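You operate a simulated robot arm through the tools that you are given. There is no shell and no other tool. Be economical: measure what you need, move in short steps, check, and stop when the job is done.

You run a simulated two-armed robot. Do the job below in one go: nothing can be reset, and whatever is moved stays where it is left.

Task
Put the packer from the back board of the right bench on the top of the blue cabinet. Take the cap off the oil bottle labelled "chain oil" on the back board of the right bench and lay it down there. Put the black cup in the brown carton on the top of the yellow table. Take the white cup and leave it on the end table of the right bench. Turn the oil knob to 3. Turn the stop dial to 2. Put the short bar from the front of the left bench on the end table of the right bench. Take the short strip from the front of the left bench and put it on the shelf of the green table. The order is free. Set down upright: black cup, white cup.
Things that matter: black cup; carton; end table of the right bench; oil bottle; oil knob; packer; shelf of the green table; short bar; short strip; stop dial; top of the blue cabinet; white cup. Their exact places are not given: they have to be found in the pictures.

The check looks at the end state, three seconds after you hand in, the way a careful person would. Anything else that was tipped, shoved, dropped, spilled or broken makes it a failure. Lids that push on must go on centred and level and be pressed home; caps that screw on are set level and turned clockwise until they are tight.

Robot
Two 7-joint arms with fingered hands on one trunk, on a base that drives. Base frame: it is fixed to the floor where the robot stands at the start and does not move with it; the origin is under the middle of the robot, x ahead of it, y to its left, z up. Readings come in mm, degrees, newtons and seconds.
The left shoulder is at the start at [42, 104, 1119], the right one opposite. With the tool pointing down near the work surface each hand reaches from about 160 to 580 mm from the robot's upright axis, wherever it stands, measured 20 degrees to its own side. Places, roughly: black cup (10x6x7 cm) [500, -500, 900]; carton (30x22x16 cm) [-1100, -700, 800]; end table of the right bench [1500, 1500, 800]; oil bottle [500, -250, 1000]; oil knob [600, -600, 1600]; packer [500, 250, 750]; shelf of the green table [-1100, 1600, 300]; short bar (9x3x4 cm) [1900, -1400, 900]; short strip (10x3x2 cm) [1800, -1800, 800]; stop dial [1800, -800, 800]; top of the blue cabinet [4100, -100, 900]; white cup (10x6x7 cm) [400, -600, 900]. Payload 2.4 kg a hand.
The tool frame of a hand sits at the grasp point between the pads (the TCP): z along the fingers, y along the line on which they close. The tips reach 17 mm beyond it. The gripper opens to 88 mm. The gripper's body begins 47 mm behind the TCP. The gripper is a hand of 2 fingers: y runs from the thumb to the fingers, the wrist lies at [0, 0, -165] in the tool frame, and closing takes about 1.5 s.
Orientation is that of the tool frame in the base frame, as a unit quaternion [w, x, y, z]. With the fingers straight down and closing along the base's y, the tool's x points along the base's -x, its y along +y and its z along -z.

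Tools
- The arms move only by the tool drive_tool. It takes "left_increments", "right_increments" or both (then of equal length, played together; a hand with none holds still); each is a list of rows, each an object of numbers (a shift or turn left out is 0, a gripper value left out holds the last): "dx", "dy", "dz": the shift along the tool's x, y, z in m; "ax", "ay", "az": the turn, a rotation vector about the tool's x, y, z in degrees. In form: [{"dx": .., "dy": .., "dz": .., "ax": .., "ay": .., "az": ..}, ...]. A call has 1 to 12 rows; each row is the pose to reach, as a shift and turn from the pose commanded when the call began, along the tool's axes at that moment. "left_claw" and "right_claw" are, for a hand that has rows, the gripper command, from -1 (fully open) to 1 (shut), values between in proportion, set as the call begins (left out, the last holds). Each row takes 0.2 s and may step no farther than 50 mm and 8.6 degrees from the row before; otherwise, or with a gripper value out of range, the whole call is refused. Where a pose cannot be reached the arm comes as near as it can. A force on the tool above 40 N (or 10 N above the force at the start of the call, whichever is more), or a blocked arm, ends the call early, and 0.2 s more pass. Each finger travels about 153 mm/s and halts on what it meets, pressing with about 23 N; the grip force reading is that of the motor and also rises with nothing between the fingers. The clock runs only during rows and for 0.2 s after the last one: add rows that repeat a pose to give the fingers time. The reply holds the time, the measured pose of the TCP, the force on the tool along the base axes, the opening and the grip force, in the units named above and with some noise, with the torque about the TCP (base axes, N m) and any sound that the robot's microphone picked up, and new pictures: "show" is both (left out), scene, wrist or none (wrist: the cameras of the hands that moved).
- Cameras (640 x 400 px; columns grow to the right, rows downward): "scene" is now at [135.8, -16.9, 1056.1]; the picture's right is [-0.21, -0.98, 0.00], its down [0.07, -0.01, -1.00] and it looks along [0.98, -0.21, 0.07] (base axes); focal length 214 px, centre (320, 200). "left" rides on the left gripper at [-50, 3, -63] in its tool frame; the picture's right is [-0.06, -1.00, 0.00], its down [0.78, -0.05, -0.62] and it looks along [0.62, -0.04, 0.79] (tool axes); focal length 275 px, centre (320, 200). "right" rides on the right gripper at [50, 3, -64] in its tool frame; the picture's right is [-0.06, 1.00, 0.00], its down [-0.78, -0.05, -0.62] and it looks along [-0.62, -0.04, 0.79] (tool axes); focal length 275 px, centre (320, 200).
- lift_body(by): slides the trunk up (or, below 0, down) by that many mm; the arms and the scene camera ride with it, the base frame stays. It gives what a move gives, with no picture.
- drive_base(legs): drives the robot by 1 to 6 legs, each [ahead, left, turn to the left] in mm, mm and degrees, along the robot's own axes; the way and the turn of a leg run together, so that a leg with both is an arc; at most 1500 mm and 180 degrees a leg. The arms and the cameras ride along, it lands a little off, and it stops where it bumps. It gives what a move gives, and a new picture of the scene camera.
- set_fingers(finger1, thumb_bend, hand): sets how far each is bent, from 0 (flat) to 1 (curled in); at 0.3 the hand is open as for a grip, at 0.7 the pads meet at the TCP. One left out holds its place. A second passes; each finger stops where it meets its share of the squeeze, and holds until it gets a number again. A gripper value or a shape takes the hand back. It gives what a move gives, with no picture; readings hold the bend of each and the force on the fingers (four entries, about 0 where the hand has none), thumb and palm.
- preshape(shape, hand): the hand has 2 fingers and takes this shape, open, in about a second: jaw (thumb against the fingers, like two jaws); tri (thumb and two fingers); tip (a fingertip pinch); poke (one finger out to press); point (the index stretched); flat (the hand flat); cup (the hand cupped); fist (a fist). The gripper value then closes the fingers along that shape, each until it touches; the sizes above hold for jaw. It gives what a move gives, with no picture.
- head_to(pan, tilt): turns the head with the scene camera to pan (to the left, within 60 degrees either way) and tilt (down, from -29 to 69), counted from straight ahead of the robot. It gives what a move gives, and a new picture of the scene camera.
- measure_at(camera, pixels): there is no depth. For up to 12 entries [column, row, z] of the newest picture of that camera ("zoom" is the newest enlarged one), the place [x, y] in the base frame at which the ray of that pixel passes the height z, good to about 2 mm, but the place of the scene camera against the robot may be out by one fixed shift of up to 25 mm in any direction. It takes no simulated time.
- enlarge(camera, box): a new picture of the part [left, top, right, bottom] of that camera's present view, enlarged. It takes no simulated time.
- sign_off(): hands the job in; it is judged then, once.

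Keep the steps short. Do not move on a guess: measure, check each grasp and each placing, and mend mistakes. In all there are 131 turns and 260 pictures (those below and enlarged ones count). Leave the grippers open and the arms clear of the work at the hand-in unless told otherwise, and finish with a single line.

The tools are called after "Call:" by a JSON object that holds its "name" and its "arguments". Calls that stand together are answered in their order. drive_tool: Moves the arms, as the interface text tells. Its arguments: {"type":"object","properties":{"left_increments":{"type":"array"},"left_claw":{"type":"number"},"right_increments":{"type":"array"},"right_claw":{"type":"number"},"show":{"type":"string","enum":["both","scene","wrist","none"]}},"required":[]} The other tools are called the same way: lift_body (by) slides the trunk up or down; preshape (shape, hand) gives the hand a shape; set_fingers (finger1, thumb_bend, hand) moves the fingers one by one; drive_base (legs) drives the base; head_to (pan, tilt) turns the head that bears the scene camera; measure_at (camera, pixels) gives the place at which the rays of pixels pass given heights; enlarge (camera, box) takes an enlarged picture of a part of a camera's view; sign_off () hands the job in.

At the start:

```text
clock: 0.0
left_ee_pos: [357.2, 2.4, 999.4]
left_tcp_rot: [0.0, 0.001, 1.0, 0.0]
left_force: [-0.7, -0.6, -1.1]
left_moment: [0.02, -0.01, -0.02]
left_gripper_width: 87.9
left_grasp_force: 0.1
left_shape: jaw
left_bend: [0.3, 0.3]
left_finger forces: [0.1, 0.1, 0.0, 0.0, 0.0, 0.0]
right_ee_pos: [250.8, -324.7, 998.8]
right_tcp_rot: [0.0, -0.001, 1.0, 0.0]
right_force: [-0.3, 0.1, 0.2]
right_moment: [-0.05, 0.01, 0.03]
right_gripper_width: 87.9
right_grasp_force: 0.1
right_shape: jaw
right_bend: [0.3, 0.3]
right_finger forces: [0.0, 0.1, 0.1, 0.0, 0.1, 0.0]
trunk travel left (down, up): [-349.0, 501.0]
robot x, y, heading: [-4.7, -2.7, -0.1]
head pan, tilt: [-12.1, -3.9]
```

scene: 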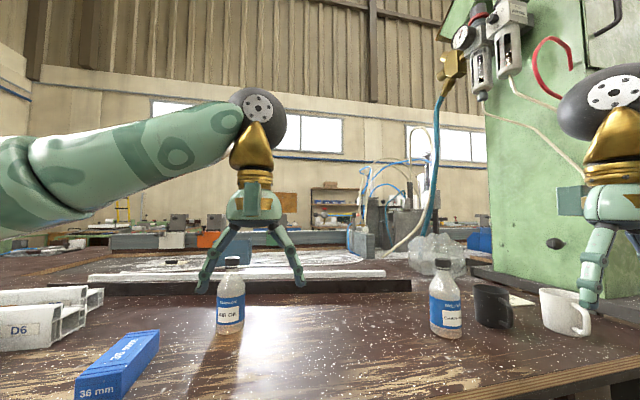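
right: 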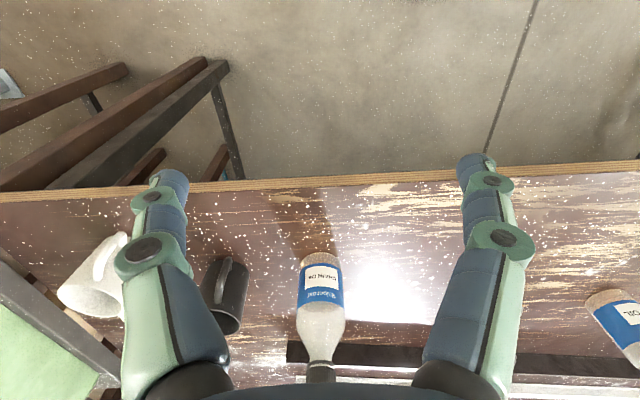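
left: 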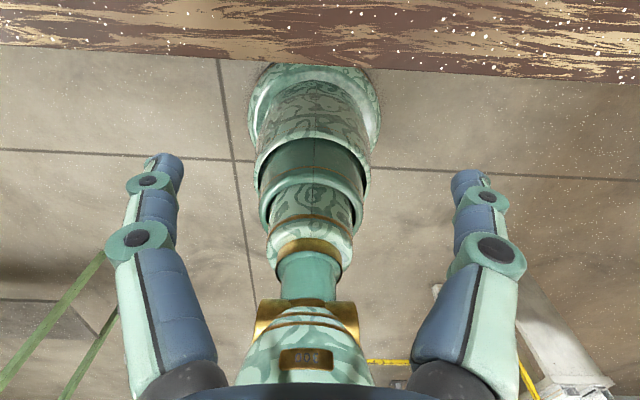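

I see the bench ahead with two bottles, a black cup, a white cup and a blue "36 mm" block, probably the packer. I'll tilt the head down and to the left, then enlarge to read the labels.

Call:
{"name": "head_to", "arguments": {"pan": 0, "tilt": 30}}

Call:
{"name": "head_to", "arguments": {"pan": -45, "tilt": -10}}

Call:
{"name": "head_to", "arguments": {"pan": -45, "tilt": 25}}

Call:
{"name": "head_to", "arguments": {"pan": 50, "tilt": 15}}

```text
clock: 1.0
left_ee_pos: [358.1, 1.9, 1000.3]
left_tcp_rot: [0.0, 0.001, 1.0, 0.0]
left_force: [0.3, 0.0, 0.1]
left_moment: [0.03, 0.02, 0.01]
left_gripper_width: 87.7
left_grasp_force: 0.1
left_shape: jaw
left_bend: [0.3, 0.3]
left_finger forces: [0.0, 0.0, 0.1, 0.0, 0.1, 0.0]
right_ee_pos: [251.2, -326.3, 1000.1]
right_tcp_rot: [0.001, 0.0, 1.0, 0.001]
right_force: [-0.4, -0.8, -0.1]
right_moment: [0.03, 0.0, 0.02]
right_gripper_width: 88.0
right_grasp_force: 0.1
right_shape: jaw
right_bend: [0.3, 0.3]
right_finger forces: [0.0, 0.0, 0.0, 0.1, 0.0, 0.0]
trunk travel left (down, up): [-349.0, 501.0]
robot x, y, heading: [3.2, 0.9, 0.0]
head pan, tilt: [0.0, 30.0]
```

scene: 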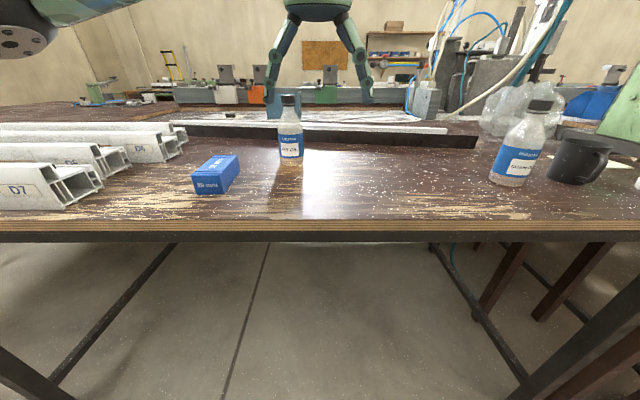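

```text
clock: 2.1
left_ee_pos: [359.0, 1.8, 1000.0]
left_tcp_rot: [0.0, 0.001, 1.0, 0.001]
left_force: [-0.7, 0.7, -0.2]
left_moment: [0.0, -0.01, 0.02]
left_gripper_width: 87.9
left_grasp_force: 0.2
left_shape: jaw
left_bend: [0.3, 0.3]
left_finger forces: [0.0, 0.1, 0.0, 0.0, 0.0, 0.0]
right_ee_pos: [250.6, -325.2, 999.2]
right_tcp_rot: [0.0, -0.001, 1.0, 0.0]
right_force: [0.2, -0.1, 0.0]
right_moment: [0.01, 0.02, 0.0]
right_gripper_width: 87.8
right_grasp_force: 0.1
right_shape: jaw
right_bend: [0.3, 0.3]
right_finger forces: [0.1, 0.0, 0.1, 0.0, 0.0, 0.0]
trunk travel left (down, up): [-349.0, 501.0]
robot x, y, heading: [1.4, -1.0, 0.2]
head pan, tilt: [-45.0, -10.0]
```

scene: 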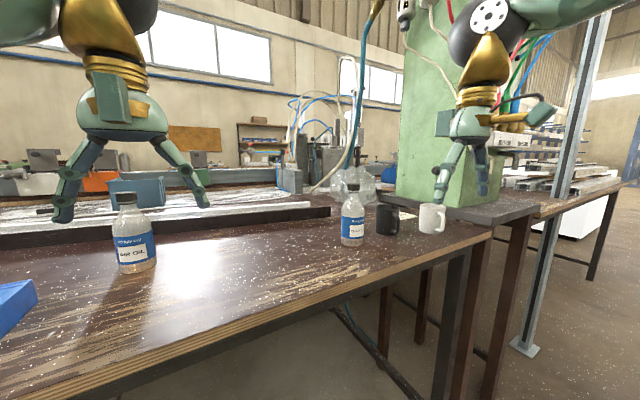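

```text
clock: 3.1
left_ee_pos: [357.2, 1.7, 999.4]
left_tcp_rot: [0.0, 0.001, 1.0, 0.0]
left_force: [-0.8, 0.2, -0.2]
left_moment: [0.0, -0.01, -0.03]
left_gripper_width: 88.0
left_grasp_force: 0.0
left_shape: jaw
left_bend: [0.3, 0.3]
left_finger forces: [0.0, 0.1, 0.0, 0.1, 0.0, 0.0]
right_ee_pos: [251.4, -325.0, 999.8]
right_tcp_rot: [-0.001, 0.0, 1.0, 0.0]
right_force: [-0.1, -0.2, 0.2]
right_moment: [-0.03, 0.01, -0.02]
right_gripper_width: 88.0
right_grasp_force: 0.1
right_shape: jaw
right_bend: [0.3, 0.3]
right_finger forces: [0.1, 0.0, 0.0, 0.0, 0.0, 0.0]
trunk travel left (down, up): [-349.0, 501.0]
robot x, y, heading: [1.2, 1.7, 0.1]
head pan, tilt: [-45.0, 25.0]
```

scene: 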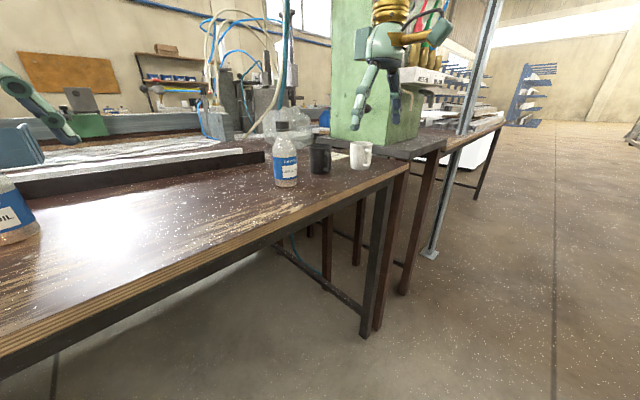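

```text
clock: 4.8
left_ee_pos: [359.4, 2.0, 1000.8]
left_tcp_rot: [-0.001, 0.001, 1.0, 0.0]
left_force: [0.4, -0.2, 0.8]
left_moment: [0.0, -0.02, 0.01]
left_gripper_width: 88.1
left_grasp_force: 0.1
left_shape: jaw
left_bend: [0.3, 0.3]
left_finger forces: [0.1, 0.0, 0.0, 0.0, 0.0, 0.0]
right_ee_pos: [251.5, -326.3, 1000.6]
right_tcp_rot: [0.0, -0.001, 1.0, 0.0]
right_force: [0.4, 0.3, 0.6]
right_moment: [-0.03, 0.0, 0.01]
right_gripper_width: 88.2
right_grasp_force: 0.0
right_shape: jaw
right_bend: [0.3, 0.3]
right_finger forces: [0.1, 0.0, 0.0, 0.0, 0.1, 0.0]
trunk travel left (down, up): [-349.0, 501.0]
robot x, y, heading: [0.3, -1.1, 0.2]
head pan, tilt: [50.0, 15.0]
```

scene: 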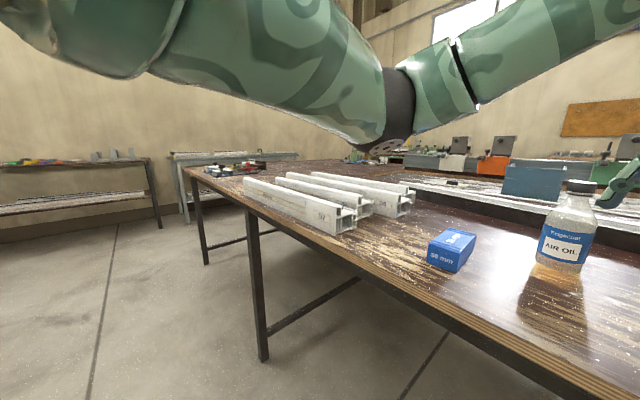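

Next I need positions of the objects on this bench. I'll aim the head at the bottle and cups and enlarge, then look up at the machine for the oil knob.

Call:
{"name": "head_to", "arguments": {"pan": -30, "tilt": -28}}

Call:
{"name": "enlarge", "arguments": {"camera": "scene", "box": [320, 100, 640, 300]}}

Call:
{"name": "head_to", "arguments": {"pan": -30, "tilt": 20}}

Call:
{"name": "enlarge", "arguments": {"camera": "scene", "box": [320, 80, 560, 230]}}

```text
clock: 6.4
left_ee_pos: [357.6, 0.7, 999.3]
left_tcp_rot: [0.0, 0.001, 1.0, 0.0]
left_force: [0.2, -0.3, -0.1]
left_moment: [0.02, -0.01, 0.0]
left_gripper_width: 87.8
left_grasp_force: 0.1
left_shape: jaw
left_bend: [0.3, 0.3]
left_finger forces: [0.0, 0.0, 0.0, 0.1, 0.1, 0.0]
right_ee_pos: [252.7, -325.7, 999.0]
right_tcp_rot: [0.0, -0.001, 1.0, 0.0]
right_force: [0.6, -0.1, 1.3]
right_moment: [0.0, -0.03, -0.04]
right_gripper_width: 87.8
right_grasp_force: 0.0
right_shape: jaw
right_bend: [0.3, 0.3]
right_finger forces: [0.0, 0.0, 0.0, 0.0, 0.1, 0.0]
trunk travel left (down, up): [-349.0, 501.0]
robot x, y, heading: [-1.1, 0.4, 0.1]
head pan, tilt: [-30.0, -28.0]
```

scene: 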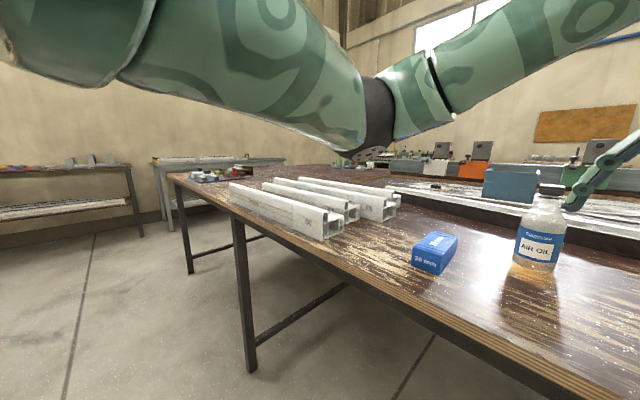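

```text
2.00 times, centred on (480, 200) of scene
```

zoom: 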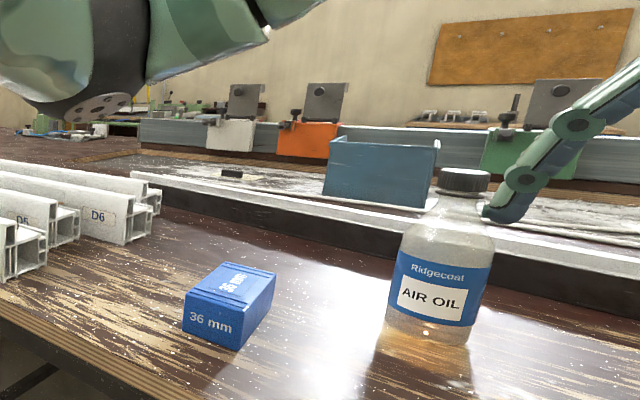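

```text
clock: 7.5
left_ee_pos: [358.1, 2.5, 999.6]
left_tcp_rot: [-0.001, 0.001, 1.0, 0.0]
left_force: [1.6, 0.7, -0.2]
left_moment: [-0.02, -0.01, 0.02]
left_gripper_width: 87.9
left_grasp_force: 0.2
left_shape: jaw
left_bend: [0.3, 0.3]
left_finger forces: [0.0, 0.0, 0.0, 0.0, 0.0, 0.1]
right_ee_pos: [251.1, -325.7, 1001.0]
right_tcp_rot: [0.0, -0.001, 1.0, 0.0]
right_force: [0.9, 1.4, -0.3]
right_moment: [0.01, -0.04, 0.0]
right_gripper_width: 87.9
right_grasp_force: 0.2
right_shape: jaw
right_bend: [0.3, 0.3]
right_finger forces: [0.0, 0.1, 0.0, 0.0, 0.0, 0.0]
trunk travel left (down, up): [-349.0, 501.0]
robot x, y, heading: [-2.9, 1.4, -0.0]
head pan, tilt: [-30.0, 20.0]
```

scene: 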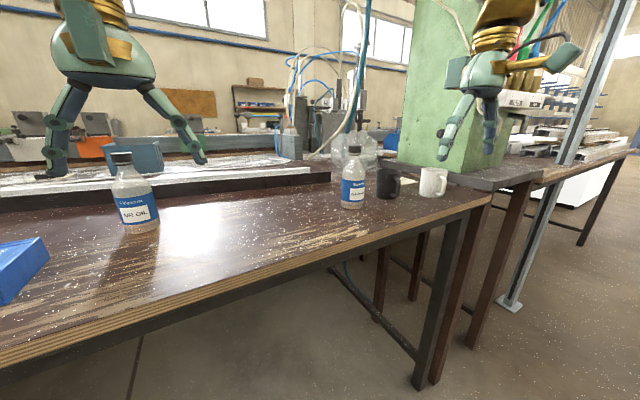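

```text
2.67 times, centred on (440, 155) of scene
```

zoom: 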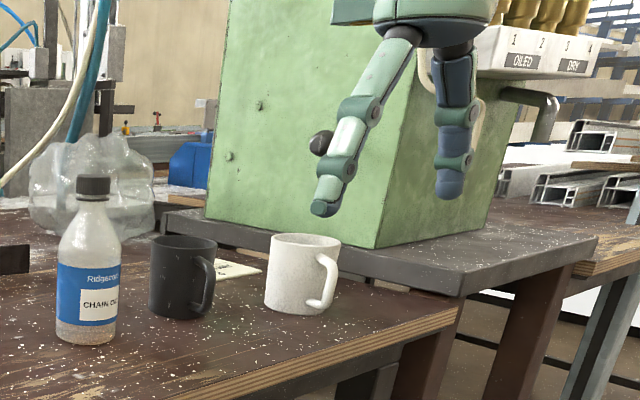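

The right-hand bottle reads "CHAIN OIL". Now I'll triangulate the bench height: the bottle, cup and packer base pixels measured at several candidate heights from the scene and right wrist cameras.

Call:
{"name": "measure_at", "arguments": {"camera": "scene", "pixels": [[353, 207, 750], [353, 207, 800], [353, 207, 850], [388, 197, 800], [432, 195, 800], [388, 197, 850], [432, 195, 850], [131, 230, 800], [131, 230, 850]]}}

Call:
{"name": "measure_at", "arguments": {"camera": "right", "pixels": [[320, 258, 750], [320, 258, 800], [320, 258, 850], [232, 262, 800], [232, 262, 850], [100, 240, 800], [100, 240, 850], [320, 372, 900], [320, 372, 950], [320, 372, 1000]]}}

```text
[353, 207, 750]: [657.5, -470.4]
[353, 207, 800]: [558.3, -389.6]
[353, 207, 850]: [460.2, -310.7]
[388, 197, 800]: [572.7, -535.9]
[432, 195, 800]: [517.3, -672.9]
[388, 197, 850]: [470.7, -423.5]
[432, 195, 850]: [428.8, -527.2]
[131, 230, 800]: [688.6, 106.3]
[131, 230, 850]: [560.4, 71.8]
```

```text
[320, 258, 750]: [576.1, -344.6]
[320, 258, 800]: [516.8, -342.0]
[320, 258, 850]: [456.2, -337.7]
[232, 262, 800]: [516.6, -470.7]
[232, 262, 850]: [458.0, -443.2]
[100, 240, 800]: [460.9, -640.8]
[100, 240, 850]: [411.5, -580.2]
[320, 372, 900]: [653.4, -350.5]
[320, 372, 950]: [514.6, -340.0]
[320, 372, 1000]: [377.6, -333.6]
```

The bench seems to be at about z 830. I'll raise the trunk so the hands clear everything, shift right, and look at the cups and up at the machine.

Call:
{"name": "lift_body", "arguments": {"by": 300}}

Call:
{"name": "drive_base", "arguments": {"legs": [[0, -280, 0]]}}

Call:
{"name": "head_to", "arguments": {"pan": -20, "tilt": -15}}

Call:
{"name": "head_to", "arguments": {"pan": -12, "tilt": 50}}

```text
clock: 10.5
left_ee_pos: [360.0, 1.0, 1300.2]
left_tcp_rot: [-0.001, 0.001, 1.0, 0.001]
left_force: [0.0, 0.4, 0.4]
left_moment: [-0.03, 0.01, 0.0]
left_gripper_width: 87.7
left_grasp_force: 0.1
left_shape: jaw
left_bend: [0.3, 0.3]
left_finger forces: [0.1, 0.1, 0.0, 0.0, 0.0, 0.1]
right_ee_pos: [250.4, -325.8, 1298.2]
right_tcp_rot: [-0.001, 0.0, 1.0, -0.001]
right_force: [-0.4, 0.2, 0.0]
right_moment: [0.0, 0.01, 0.02]
right_gripper_width: 88.0
right_grasp_force: 0.3
right_shape: jaw
right_bend: [0.3, 0.3]
right_finger forces: [0.1, 0.0, 0.1, 0.0, 0.1, 0.0]
trunk travel left (down, up): [-649.0, 201.0]
robot x, y, heading: [-0.7, 2.9, 0.1]
head pan, tilt: [-30.0, 20.0]
```

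```text
clock: 12.5
left_ee_pos: [357.5, -278.3, 1299.1]
left_tcp_rot: [0.0, 0.001, 1.0, 0.0]
left_force: [-0.2, 0.2, 0.4]
left_moment: [0.03, -0.01, -0.02]
left_gripper_width: 88.1
left_grasp_force: 0.1
left_shape: jaw
left_bend: [0.3, 0.3]
left_finger forces: [0.0, 0.0, 0.1, 0.0, 0.0, 0.1]
right_ee_pos: [250.5, -606.6, 1299.1]
right_tcp_rot: [0.001, -0.001, 1.0, 0.001]
right_force: [0.2, 0.6, 0.2]
right_moment: [0.03, 0.0, 0.0]
right_gripper_width: 87.7
right_grasp_force: 0.0
right_shape: jaw
right_bend: [0.3, 0.3]
right_finger forces: [0.1, 0.1, 0.0, 0.0, 0.0, 0.0]
trunk travel left (down, up): [-649.0, 201.0]
robot x, y, heading: [-2.9, -278.3, 0.2]
head pan, tilt: [-30.0, 20.0]
```

scene: 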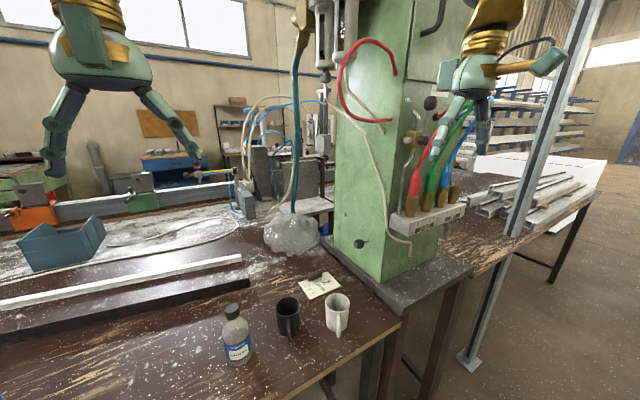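

```text
clock: 13.5
left_ee_pos: [357.6, -279.0, 1299.3]
left_tcp_rot: [0.0, 0.0, 1.0, 0.0]
left_force: [-0.1, -0.1, 0.2]
left_moment: [-0.01, 0.02, 0.01]
left_gripper_width: 87.9
left_grasp_force: 0.0
left_shape: jaw
left_bend: [0.3, 0.3]
left_finger forces: [0.1, 0.0, 0.0, 0.0, 0.1, 0.0]
right_ee_pos: [251.1, -605.3, 1300.2]
right_tcp_rot: [-0.001, -0.001, 1.0, 0.0]
right_force: [0.4, 0.8, -0.7]
right_moment: [0.0, -0.01, -0.01]
right_gripper_width: 87.9
right_grasp_force: 0.0
right_shape: jaw
right_bend: [0.3, 0.3]
right_finger forces: [0.1, 0.1, 0.0, 0.0, 0.0, 0.0]
trunk travel left (down, up): [-649.0, 201.0]
robot x, y, heading: [-0.6, -277.6, -0.2]
head pan, tilt: [-20.0, -15.0]
```

scene: 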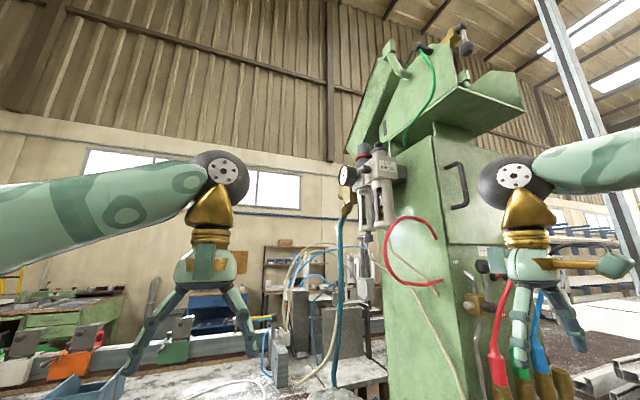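

```text
clock: 14.8
left_ee_pos: [358.7, -278.6, 1298.9]
left_tcp_rot: [0.0, 0.001, 1.0, 0.0]
left_force: [-0.8, 0.4, -0.9]
left_moment: [0.02, 0.01, -0.01]
left_gripper_width: 88.1
left_grasp_force: 0.1
left_shape: jaw
left_bend: [0.3, 0.3]
left_finger forces: [0.1, 0.0, 0.1, 0.1, 0.1, 0.0]
right_ee_pos: [251.7, -605.3, 1300.8]
right_tcp_rot: [0.0, -0.001, 1.0, 0.0]
right_force: [0.6, -0.5, -0.1]
right_moment: [-0.01, 0.02, 0.02]
right_gripper_width: 87.9
right_grasp_force: 0.0
right_shape: jaw
right_bend: [0.3, 0.3]
right_finger forces: [0.0, 0.0, 0.0, 0.0, 0.0, 0.1]
trunk travel left (down, up): [-649.0, 201.0]
robot x, y, heading: [2.2, -279.8, 0.1]
head pan, tilt: [-12.0, 50.0]
```

scene: 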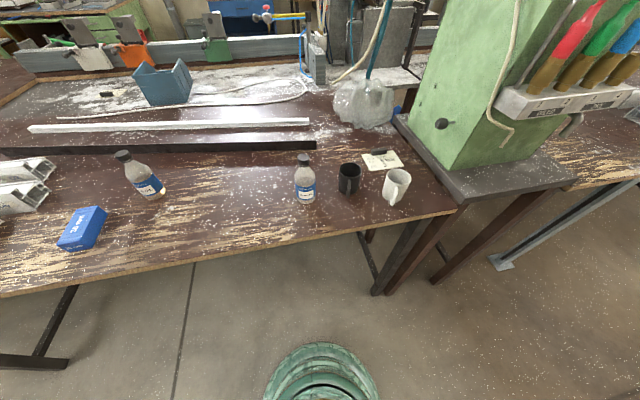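

Good view from above. I'll measure the bases here to fix the bench height, and enlarge the cups area and the lubricator.

Call:
{"name": "measure_at", "arguments": {"camera": "scene", "pixels": [[306, 203, 800], [306, 203, 850], [348, 194, 830], [391, 203, 830], [304, 158, 950], [304, 158, 1000], [75, 251, 830], [101, 247, 830], [107, 220, 830], [320, 240, 830], [154, 200, 830]]}}

Call:
{"name": "enlarge", "arguments": {"camera": "scene", "box": [260, 120, 452, 240]}}

Call:
{"name": "enlarge", "arguments": {"camera": "right", "box": [0, 0, 640, 400]}}

Call:
{"name": "enlarge", "arguments": {"camera": "left", "box": [0, 0, 640, 400]}}

```text
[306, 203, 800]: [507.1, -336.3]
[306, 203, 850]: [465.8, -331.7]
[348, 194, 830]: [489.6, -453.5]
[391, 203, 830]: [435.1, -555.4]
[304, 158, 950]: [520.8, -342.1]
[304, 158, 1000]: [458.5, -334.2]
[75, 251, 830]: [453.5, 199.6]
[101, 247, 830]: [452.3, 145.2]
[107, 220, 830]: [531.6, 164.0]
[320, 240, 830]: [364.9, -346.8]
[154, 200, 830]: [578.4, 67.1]
```

```text
3.33 times, centred on (356, 180) of scene
```

zoom: 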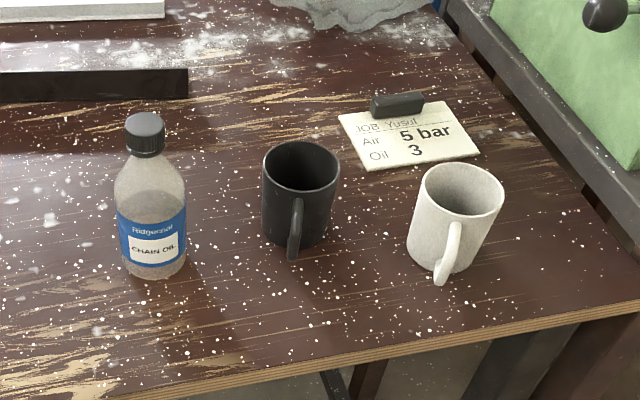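

```text
1.00 times, centred on (320, 200) of right (not enlarged: the box is as wide or as high as the picture)
```

zoom: 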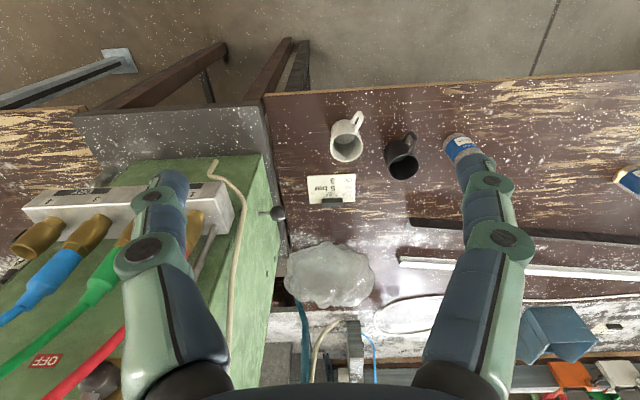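

```text
1.00 times, centred on (320, 200) of left (not enlarged: the box is as wide or as high as the picture)
```

zoom: 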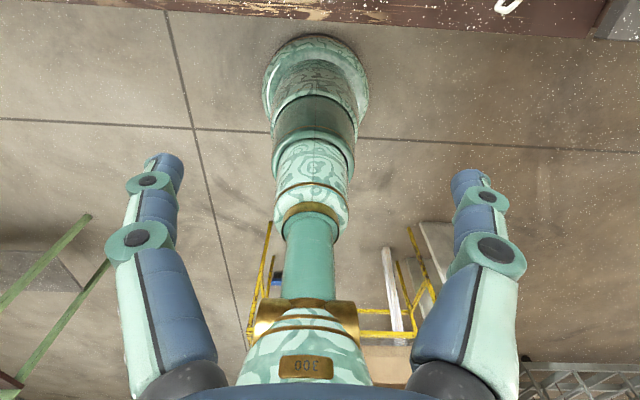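

The bench surface comes out near z 840, with the bottle at about (500, -335) and its cap top at about z 965. The job card says "Oil 3". I plan to hold the body with the left hand from the left and unscrew with the right from above. First I'll lower the trunk, turn the left hand sideways, and bring the right hand over for a wrist view.

Call:
{"name": "lift_body", "arguments": {"by": -200}}

Call:
{"name": "drive_tool", "arguments": {"left_increments": [{"dx": -0.01, "dy": 0.0074, "dz": 0.0067, "ax": 3.83, "ay": -3.83, "az": 6.65}, {"dx": -0.02, "dy": 0.0148, "dz": 0.0133, "ax": 7.67, "ay": -7.67, "az": 13.3}, {"dx": -0.03, "dy": 0.022, "dz": 0.02, "ax": 11.5, "ay": -11.5, "az": 19.95}, {"dx": -0.04, "dy": 0.03, "dz": 0.0267, "ax": 15.33, "ay": -15.33, "az": 26.6}, {"dx": -0.05, "dy": 0.037, "dz": 0.033, "ax": 19.17, "ay": -19.17, "az": 33.25}, {"dx": -0.061, "dy": 0.0445, "dz": 0.04, "ax": 23, "ay": -23, "az": 39.9}, {"dx": -0.071, "dy": 0.052, "dz": 0.0467, "ax": 26.83, "ay": -26.83, "az": 46.55}, {"dx": -0.081, "dy": 0.059, "dz": 0.053, "ax": 30.67, "ay": -30.67, "az": 53.2}, {"dx": -0.091, "dy": 0.067, "dz": 0.06, "ax": 34.5, "ay": -34.5, "az": 59.85}, {"dx": -0.102, "dy": 0.074, "dz": 0.067, "ax": 38.33, "ay": -38.33, "az": 66.5}, {"dx": -0.112, "dy": 0.082, "dz": 0.073, "ax": 42.17, "ay": -42.17, "az": 73.15}, {"dx": -0.122, "dy": 0.089, "dz": 0.08, "ax": 46, "ay": -46, "az": 79.8}], "right_increments": [{"dx": -0.008, "dy": 0.02, "dz": 0.003}, {"dx": -0.016, "dy": 0.04, "dz": 0.006}, {"dx": -0.025, "dy": 0.06, "dz": 0.01}, {"dx": -0.033, "dy": 0.08, "dz": 0.013}, {"dx": -0.041, "dy": 0.1, "dz": 0.016}, {"dx": -0.05, "dy": 0.12, "dz": 0.02}, {"dx": -0.058, "dy": 0.14, "dz": 0.023}, {"dx": -0.066, "dy": 0.16, "dz": 0.026}, {"dx": -0.075, "dy": 0.18, "dz": 0.03}, {"dx": -0.083, "dy": 0.2, "dz": 0.033}, {"dx": -0.091, "dy": 0.22, "dz": 0.036}, {"dx": -0.099, "dy": 0.235, "dz": 0.04}]}}

```text
clock: 17.0
left_ee_pos: [358.7, -277.8, 1099.3]
left_tcp_rot: [0.0, 0.001, 1.0, 0.0]
left_force: [0.4, -0.1, 0.1]
left_moment: [0.03, 0.0, 0.0]
left_gripper_width: 87.7
left_grasp_force: 0.0
left_shape: jaw
left_bend: [0.3, 0.3]
left_finger forces: [0.1, 0.0, 0.0, 0.1, 0.0, 0.1]
right_ee_pos: [251.3, -606.6, 1099.3]
right_tcp_rot: [0.0, -0.001, 1.0, 0.0]
right_force: [0.3, -0.9, -0.7]
right_moment: [-0.02, 0.01, -0.02]
right_gripper_width: 87.9
right_grasp_force: 0.1
right_shape: jaw
right_bend: [0.3, 0.3]
right_finger forces: [0.0, 0.0, 0.1, 0.1, 0.1, 0.1]
trunk travel left (down, up): [-449.0, 401.0]
robot x, y, heading: [1.5, -278.9, -0.1]
head pan, tilt: [-12.0, 50.0]
```

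```text
clock: 19.6
left_ee_pos: [480.2, -189.0, 1018.4]
left_tcp_rot: [0.349, 0.607, 0.621, -0.351]
left_force: [0.0, -0.4, 0.2]
left_moment: [-0.01, -0.02, -0.03]
left_gripper_width: 87.7
left_grasp_force: 0.0
left_shape: jaw
left_bend: [0.3, 0.3]
left_finger forces: [0.1, 0.0, 0.0, 0.1, 0.1, 0.0]
right_ee_pos: [351.4, -369.7, 1058.1]
right_tcp_rot: [0.0, -0.001, 1.0, 0.0]
right_force: [0.0, -0.2, -0.2]
right_moment: [0.0, 0.0, -0.01]
right_gripper_width: 88.0
right_grasp_force: 0.1
right_shape: jaw
right_bend: [0.3, 0.3]
right_finger forces: [0.0, 0.0, 0.0, 0.0, 0.0, 0.0]
trunk travel left (down, up): [-449.0, 401.0]
robot x, y, heading: [3.2, -278.6, 0.1]
head pan, tilt: [-12.0, 50.0]
```

scene: 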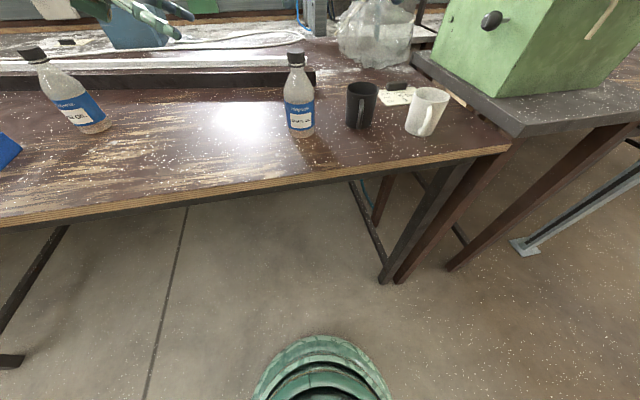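
right: 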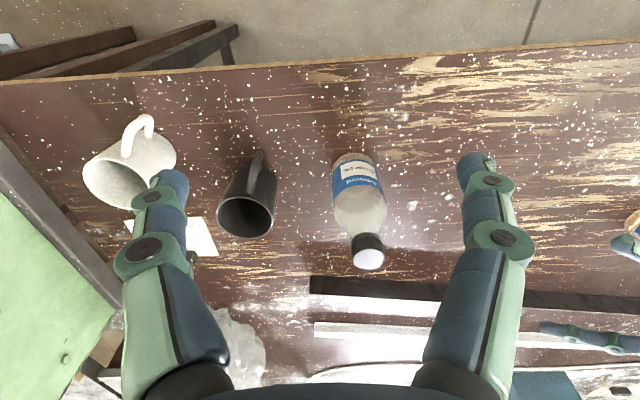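
left: 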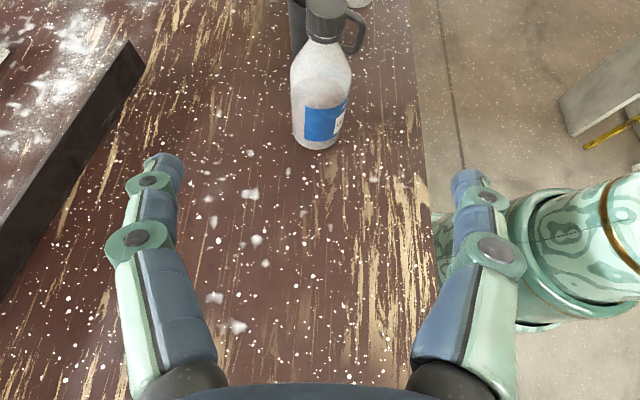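

Both wrist cameras see the bottle. I'll measure the cap and base in each to triangulate.

Call:
{"name": "measure_at", "arguments": {"camera": "right", "pixels": [[369, 259, 950], [369, 259, 965], [369, 259, 980], [353, 155, 830], [353, 155, 840], [353, 155, 850], [257, 158, 840], [146, 118, 840], [246, 217, 910], [117, 185, 910]]}}

Call:
{"name": "measure_at", "arguments": {"camera": "left", "pixels": [[327, 4, 950], [327, 4, 965], [327, 4, 980], [316, 148, 830], [316, 148, 840], [316, 148, 850]]}}

Call:
{"name": "enlarge", "arguments": {"camera": "right", "box": [220, 120, 460, 270]}}

```text
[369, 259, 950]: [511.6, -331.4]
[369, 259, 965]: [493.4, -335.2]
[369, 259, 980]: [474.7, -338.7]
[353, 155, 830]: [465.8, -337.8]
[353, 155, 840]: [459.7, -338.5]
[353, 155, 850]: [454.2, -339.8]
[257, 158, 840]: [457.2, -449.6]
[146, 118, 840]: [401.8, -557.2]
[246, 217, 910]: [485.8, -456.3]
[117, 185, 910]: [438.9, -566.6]
```

```text
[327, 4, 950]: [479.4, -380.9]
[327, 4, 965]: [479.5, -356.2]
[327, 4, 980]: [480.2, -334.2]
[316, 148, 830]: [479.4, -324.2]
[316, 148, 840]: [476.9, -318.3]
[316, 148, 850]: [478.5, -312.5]
```

```text
2.67 times, centred on (340, 195) of right
```

zoom: 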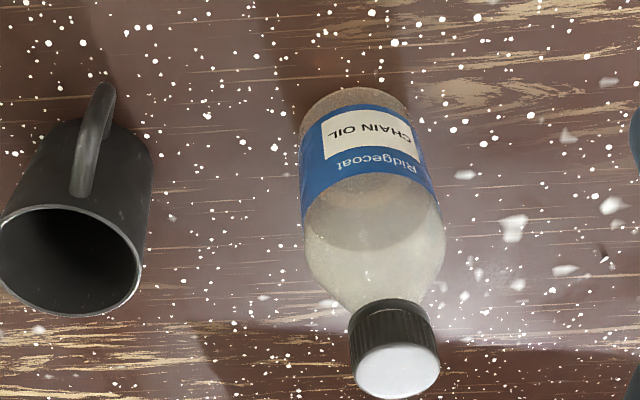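

The cap axis is at (479, -338), the cap top at z≈977, the bench at about 846, and the body is about 52 mm wide. Next the left hand slides in along its tool axis to grip the body, while the right moves above the cap, turned 50°.

Call:
{"name": "drive_tool", "arguments": {"left_increments": [{"dx": 0.017, "dy": 0, "dz": 0.03}, {"dx": 0.034, "dy": -0.001, "dz": 0.06}, {"dx": 0.034, "dy": -0.001, "dz": 0.09}, {"dx": 0.034, "dy": -0.001, "dz": 0.12}, {"dx": 0.034, "dy": -0.001, "dz": 0.145}, {"dx": 0.034, "dy": -0.001, "dz": 0.168}, {"dx": 0.034, "dy": -0.001, "dz": 0.185}, {"dx": 0.034, "dy": -0.001, "dz": 0.185}], "right_increments": [{"dx": -0.016, "dy": 0.004, "dz": 0.002, "az": -6.25}, {"dx": -0.032, "dy": 0.008, "dz": 0.004, "az": -12.5}, {"dx": -0.048, "dy": 0.012, "dz": 0.007, "az": -18.75}, {"dx": -0.064, "dy": 0.016, "dz": 0.009, "az": -25}, {"dx": -0.08, "dy": 0.02, "dz": 0.011, "az": -31.25}, {"dx": -0.096, "dy": 0.024, "dz": 0.013, "az": -37.5}, {"dx": -0.112, "dy": 0.028, "dz": 0.016, "az": -43.75}, {"dx": -0.128, "dy": 0.032, "dz": 0.018, "az": -50}], "show": "wrist"}}

```text
clock: 21.4
left_ee_pos: [482.6, -332.5, 896.4]
left_tcp_rot: [0.348, 0.608, 0.621, -0.351]
left_force: [0.6, 0.1, 0.5]
left_moment: [-0.03, 0.02, 0.01]
left_gripper_width: 88.0
left_grasp_force: 0.1
left_shape: jaw
left_bend: [0.3, 0.3]
left_finger forces: [0.1, 0.0, 0.0, 0.1, 0.0, 0.0]
right_ee_pos: [477.3, -338.7, 1041.6]
right_tcp_rot: [-0.001, -0.424, 0.906, -0.001]
right_force: [-0.2, -0.3, 1.1]
right_moment: [-0.02, -0.01, -0.03]
right_gripper_width: 88.0
right_grasp_force: 0.0
right_shape: jaw
right_bend: [0.3, 0.3]
right_finger forces: [0.1, 0.0, 0.0, 0.0, 0.0, 0.0]
trunk travel left (down, up): [-449.0, 401.0]
robot x, y, heading: [-0.5, -277.0, -0.1]
head pan, tilt: [-12.0, 50.0]
```

right: 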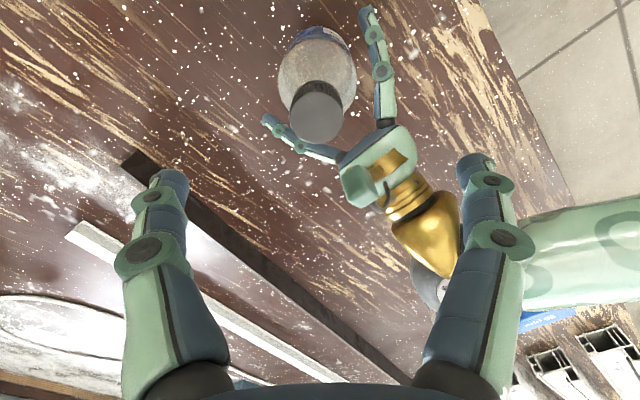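
left: 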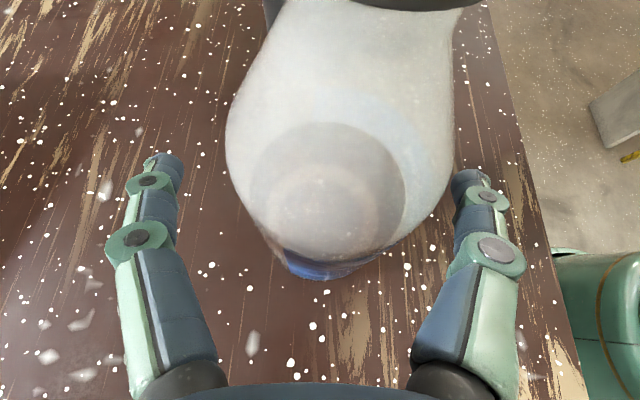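

The left fingers straddle the body, with the bottle slightly to the -x side. I shift the left hand 4 mm and close it on the bottle.

Call:
{"name": "drive_tool", "arguments": {"left_increments": [{"dy": -0.004}, {"dy": -0.004}], "show": "none"}}

Call:
{"name": "drive_tool", "arguments": {"left_increments": [{"dy": 0}, {"dy": 0}, {"dy": 0}, {"dy": 0}, {"dy": 0}, {"dy": 0}], "left_claw": 1, "right_increments": [{"dz": 0}, {"dz": 0.01}, {"dz": 0.02}, {"dz": 0.03}, {"dz": 0.03}, {"dz": 0.03}], "right_claw": -0.2, "show": "wrist"}}

```text
clock: 22.0
left_ee_pos: [478.5, -332.1, 897.3]
left_tcp_rot: [0.348, 0.607, 0.622, -0.351]
left_force: [0.4, 0.0, 0.3]
left_moment: [0.02, -0.01, 0.01]
left_gripper_width: 88.0
left_grasp_force: 0.1
left_shape: jaw
left_bend: [0.3, 0.3]
left_finger forces: [0.0, 0.0, 0.1, 0.1, 0.1, 0.0]
right_ee_pos: [477.7, -338.6, 1041.2]
right_tcp_rot: [0.0, -0.424, 0.906, -0.001]
right_force: [0.0, -0.2, 0.0]
right_moment: [-0.02, 0.01, -0.01]
right_gripper_width: 87.7
right_grasp_force: 0.1
right_shape: jaw
right_bend: [0.3, 0.3]
right_finger forces: [0.0, 0.0, 0.0, 0.1, 0.0, 0.0]
trunk travel left (down, up): [-449.0, 401.0]
robot x, y, heading: [-2.1, -280.9, 0.1]
head pan, tilt: [-12.0, 50.0]
```

```text
clock: 23.4
left_ee_pos: [478.2, -331.0, 896.4]
left_tcp_rot: [0.349, 0.607, 0.622, -0.35]
left_force: [0.7, -1.0, 0.0]
left_moment: [0.0, -0.01, 0.01]
left_gripper_width: 42.9
left_grasp_force: 23.6
left_shape: jaw
left_bend: [0.72, 0.7]
left_finger forces: [20.6, 0.1, 0.0, 0.1, 20.5, 0.1]
right_ee_pos: [476.8, -338.6, 1012.6]
right_tcp_rot: [-0.001, -0.423, 0.906, 0.0]
right_force: [0.1, 0.6, 0.5]
right_moment: [0.02, 0.01, -0.02]
right_gripper_width: 53.4
right_grasp_force: 0.0
right_shape: jaw
right_bend: [0.71, 0.71]
right_finger forces: [0.0, 0.0, 0.0, 0.1, 0.1, 0.0]
trunk travel left (down, up): [-449.0, 401.0]
robot x, y, heading: [3.0, -278.1, -0.1]
head pan, tilt: [-12.0, 50.0]
```

right: 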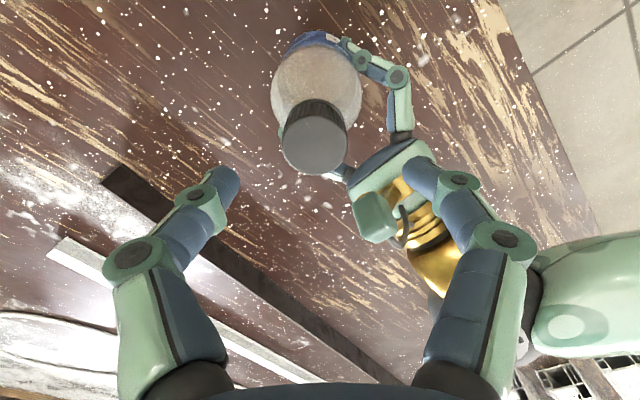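
left: 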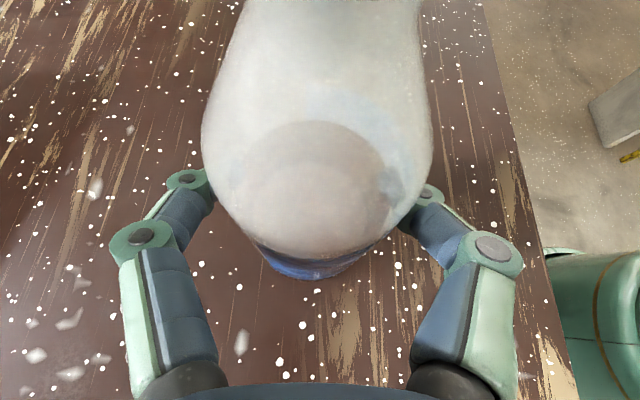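

The bottle is held at 42.9 mm width. I'll recheck where the cap is now.

Call:
{"name": "measure_at", "arguments": {"camera": "right", "pixels": [[317, 142, 970], [317, 142, 977], [317, 142, 985]]}}

```text
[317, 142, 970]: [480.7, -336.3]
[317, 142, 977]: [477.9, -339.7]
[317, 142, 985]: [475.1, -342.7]
```

The cap is under the right hand. I lower to z≈970 and close on it.

Call:
{"name": "drive_tool", "arguments": {"right_increments": [{"dz": 0.015}, {"dz": 0.03}, {"dz": 0.042}, {"dz": 0.042}], "show": "none"}}

Call:
{"name": "drive_tool", "arguments": {"right_increments": [{"dz": 0}, {"dz": 0}, {"dz": 0}, {"dz": 0}, {"dz": 0}], "right_claw": 1, "show": "wrist"}}

```text
clock: 24.4
left_ee_pos: [478.4, -331.0, 895.8]
left_tcp_rot: [0.348, 0.607, 0.622, -0.35]
left_force: [0.7, 0.7, 0.6]
left_moment: [0.0, -0.03, 0.0]
left_gripper_width: 42.9
left_grasp_force: 22.8
left_shape: jaw
left_bend: [0.72, 0.7]
left_finger forces: [20.5, 0.1, 0.0, 0.0, 20.4, 0.0]
right_ee_pos: [476.0, -338.8, 970.7]
right_tcp_rot: [0.0, -0.424, 0.906, 0.0]
right_force: [0.1, -1.5, 0.3]
right_moment: [0.0, 0.01, 0.01]
right_gripper_width: 52.9
right_grasp_force: 0.0
right_shape: jaw
right_bend: [0.71, 0.71]
right_finger forces: [0.0, 0.1, 0.0, 0.0, 0.0, 0.1]
trunk travel left (down, up): [-449.0, 401.0]
robot x, y, heading: [0.3, -277.5, -0.0]
head pan, tilt: [-12.0, 50.0]
```

```text
clock: 25.6
left_ee_pos: [479.4, -331.8, 897.3]
left_tcp_rot: [0.349, 0.607, 0.622, -0.35]
left_force: [2.1, -1.0, 5.4]
left_moment: [-0.05, -0.06, 0.05]
left_gripper_width: 42.8
left_grasp_force: 22.4
left_shape: jaw
left_bend: [0.72, 0.7]
left_finger forces: [22.5, 0.0, 0.0, 0.0, 20.6, 0.1]
right_ee_pos: [476.8, -338.9, 968.8]
right_tcp_rot: [-0.001, -0.424, 0.906, -0.001]
right_force: [-1.4, 1.4, -6.1]
right_moment: [0.13, 0.14, -0.06]
right_gripper_width: 14.0
right_grasp_force: 22.8
right_shape: jaw
right_bend: [0.72, 0.73]
right_finger forces: [22.1, 0.0, 0.0, 0.1, 18.8, 0.0]
trunk travel left (down, up): [-449.0, 401.0]
robot x, y, heading: [0.9, -281.7, 0.0]
head pan, tilt: [-12.0, 50.0]
```

right: 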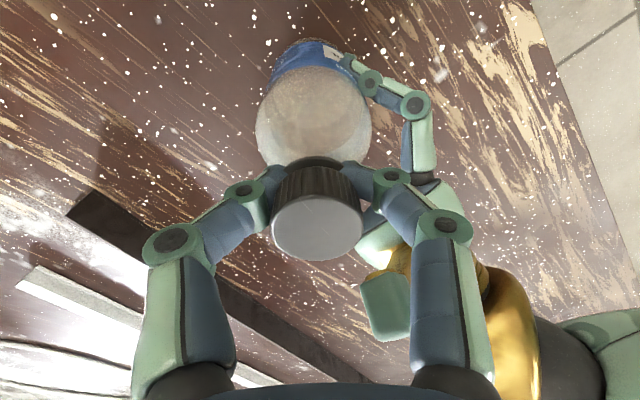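

Width 14 mm, and the picture shows the tips hooked under the cap at the neck. I open, raise 13 mm and grip again.

Call:
{"name": "drive_tool", "arguments": {"right_increments": [{"dz": 0}, {"dz": 0}, {"dz": 0}, {"dz": -0.006}, {"dz": -0.013}], "right_claw": -0.2, "show": "none"}}

Call:
{"name": "drive_tool", "arguments": {"right_increments": [{"dz": 0}, {"dz": 0}, {"dz": 0}, {"dz": 0}, {"dz": 0}], "right_claw": 1, "show": "wrist"}}

```text
clock: 26.8
left_ee_pos: [478.2, -332.7, 896.9]
left_tcp_rot: [0.349, 0.607, 0.622, -0.351]
left_force: [-0.9, -0.5, 0.3]
left_moment: [-0.03, -0.01, 0.01]
left_gripper_width: 42.7
left_grasp_force: 22.5
left_shape: jaw
left_bend: [0.72, 0.7]
left_finger forces: [21.1, 0.0, 0.0, 0.0, 21.6, 0.0]
right_ee_pos: [477.5, -337.8, 982.8]
right_tcp_rot: [0.0, -0.424, 0.906, 0.0]
right_force: [-0.1, 0.4, 0.3]
right_moment: [-0.03, 0.01, 0.02]
right_gripper_width: 52.3
right_grasp_force: 0.0
right_shape: jaw
right_bend: [0.71, 0.71]
right_finger forces: [0.0, 0.1, 0.1, 0.0, 0.1, 0.0]
trunk travel left (down, up): [-449.0, 401.0]
robot x, y, heading: [0.1, -282.1, -0.1]
head pan, tilt: [-12.0, 50.0]
```

```text
clock: 28.0
left_ee_pos: [478.3, -331.5, 896.7]
left_tcp_rot: [0.349, 0.607, 0.622, -0.35]
left_force: [1.9, 3.1, 1.8]
left_moment: [0.0, 0.06, 0.02]
left_gripper_width: 42.4
left_grasp_force: 23.1
left_shape: jaw
left_bend: [0.72, 0.7]
left_finger forces: [23.4, 0.0, 0.0, 0.0, 20.7, 0.0]
right_ee_pos: [477.6, -338.5, 982.9]
right_tcp_rot: [0.0, -0.423, 0.906, 0.0]
right_force: [-1.4, -1.6, -0.1]
right_moment: [-0.04, 0.03, -0.01]
right_gripper_width: 20.7
right_grasp_force: 22.9
right_shape: jaw
right_bend: [0.73, 0.7]
right_finger forces: [18.5, 0.1, 0.0, 0.0, 18.6, 0.0]
trunk travel left (down, up): [-449.0, 401.0]
robot x, y, heading: [0.2, -281.9, -0.1]
head pan, tilt: [-12.0, 50.0]
```

right: 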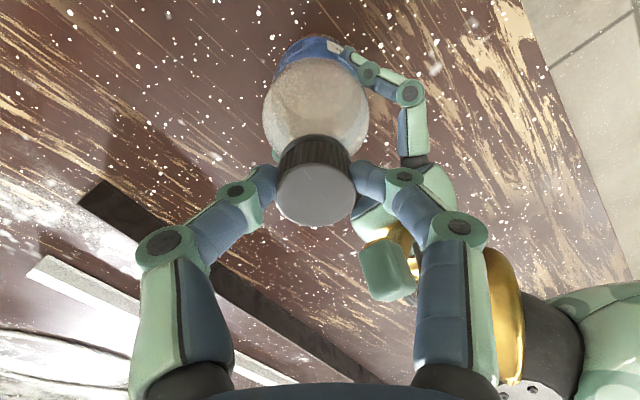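

Now gripped on the cap wall. I turn counter-clockwise 68°.

Call:
{"name": "drive_tool", "arguments": {"right_increments": [{"az": -7.5}, {"az": -15}, {"az": -22.5, "dz": -0.0003}, {"az": -30, "dz": -0.0004}, {"az": -37.5, "dz": -0.0005}, {"az": -45, "dz": -0.0006}, {"az": -52.5, "dz": -0.0008}, {"az": -60, "dz": -0.001}, {"az": -68, "dz": -0.001}], "show": "wrist"}}

```text
clock: 30.0
left_ee_pos: [477.0, -331.6, 896.5]
left_tcp_rot: [0.35, 0.607, 0.622, -0.35]
left_force: [-4.5, 5.2, 4.6]
left_moment: [-0.05, -0.18, -0.02]
left_gripper_width: 42.2
left_grasp_force: 22.9
left_shape: jaw
left_bend: [0.73, 0.7]
left_finger forces: [22.0, 0.1, 0.1, 0.1, 24.8, 0.0]
right_ee_pos: [476.3, -338.4, 982.9]
right_tcp_rot: [0.0, 0.859, -0.513, 0.0]
right_force: [3.3, -3.0, 0.9]
right_moment: [-0.07, -0.04, -0.07]
right_gripper_width: 20.6
right_grasp_force: 22.4
right_shape: jaw
right_bend: [0.73, 0.7]
right_finger forces: [18.7, 0.1, 0.1, 0.0, 20.9, 0.0]
trunk travel left (down, up): [-449.0, 401.0]
robot x, y, heading: [-1.9, -284.3, 0.1]
head pan, tilt: [-12.0, 50.0]
```

right: 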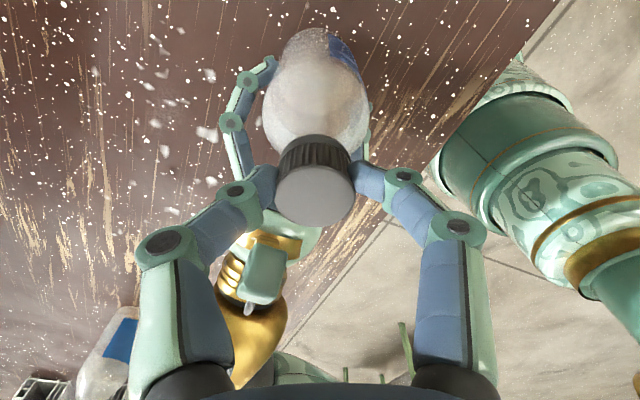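

No slip visible and low torque. I ratchet: open, turn back, grip, turn again.

Call:
{"name": "drive_tool", "arguments": {"right_increments": [{"az": 0}, {"az": 0}, {"az": 7.5}, {"az": 15}, {"az": 22.5}, {"az": 30}, {"az": 37.5}, {"az": 45}, {"az": 52.5}, {"az": 60}, {"az": 68}], "right_claw": 0, "show": "none"}}

Call:
{"name": "drive_tool", "arguments": {"right_increments": [{"az": 0}, {"az": 0}, {"az": 0}, {"az": -7.5}, {"az": -15}, {"az": -22.5}, {"az": -30}, {"az": -37.5}, {"az": -45}, {"az": -52.5}, {"az": -60, "dz": -0.0005}, {"az": -68, "dz": -0.001}], "right_claw": 1, "show": "wrist"}}

```text
clock: 32.4
left_ee_pos: [477.8, -331.3, 896.8]
left_tcp_rot: [0.349, 0.607, 0.622, -0.35]
left_force: [-0.1, 0.1, 0.0]
left_moment: [0.01, 0.03, 0.01]
left_gripper_width: 41.9
left_grasp_force: 22.9
left_shape: jaw
left_bend: [0.73, 0.7]
left_finger forces: [23.0, 0.0, 0.0, 0.0, 23.0, 0.1]
right_ee_pos: [477.3, -338.3, 983.9]
right_tcp_rot: [-0.001, -0.422, 0.907, 0.0]
right_force: [-0.3, 1.0, -0.6]
right_moment: [0.02, 0.02, -0.01]
right_gripper_width: 43.4
right_grasp_force: 0.0
right_shape: jaw
right_bend: [0.73, 0.7]
right_finger forces: [0.1, 0.0, 0.0, 0.0, 0.1, 0.0]
trunk travel left (down, up): [-449.0, 401.0]
robot x, y, heading: [2.7, -279.0, 0.1]
head pan, tilt: [-12.0, 50.0]
```

```text
clock: 35.0
left_ee_pos: [477.8, -331.9, 897.7]
left_tcp_rot: [0.349, 0.608, 0.621, -0.352]
left_force: [-4.1, 5.5, 4.8]
left_moment: [-0.05, -0.15, 0.03]
left_gripper_width: 42.0
left_grasp_force: 23.1
left_shape: jaw
left_bend: [0.73, 0.7]
left_finger forces: [21.7, 0.0, 0.1, 0.0, 25.1, 0.1]
right_ee_pos: [479.4, -338.8, 984.6]
right_tcp_rot: [0.001, 0.858, -0.513, 0.0]
right_force: [3.8, -2.8, 0.7]
right_moment: [-0.04, -0.05, -0.07]
right_gripper_width: 19.6
right_grasp_force: 23.1
right_shape: jaw
right_bend: [0.74, 0.7]
right_finger forces: [17.3, 0.0, 0.0, 0.1, 21.4, 0.0]
trunk travel left (down, up): [-449.0, 401.0]
robot x, y, heading: [-1.5, -280.0, -0.1]
head pan, tilt: [-12.0, 50.0]
```

right: 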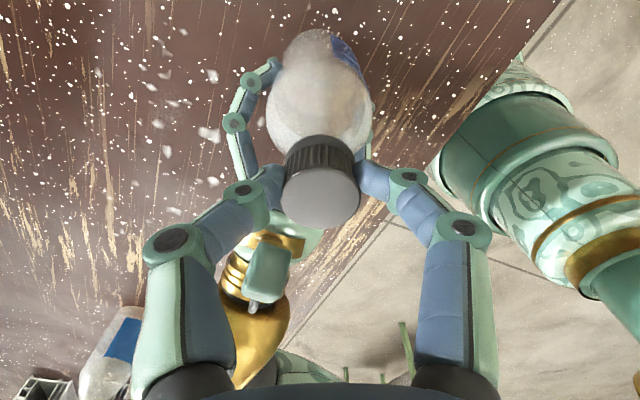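

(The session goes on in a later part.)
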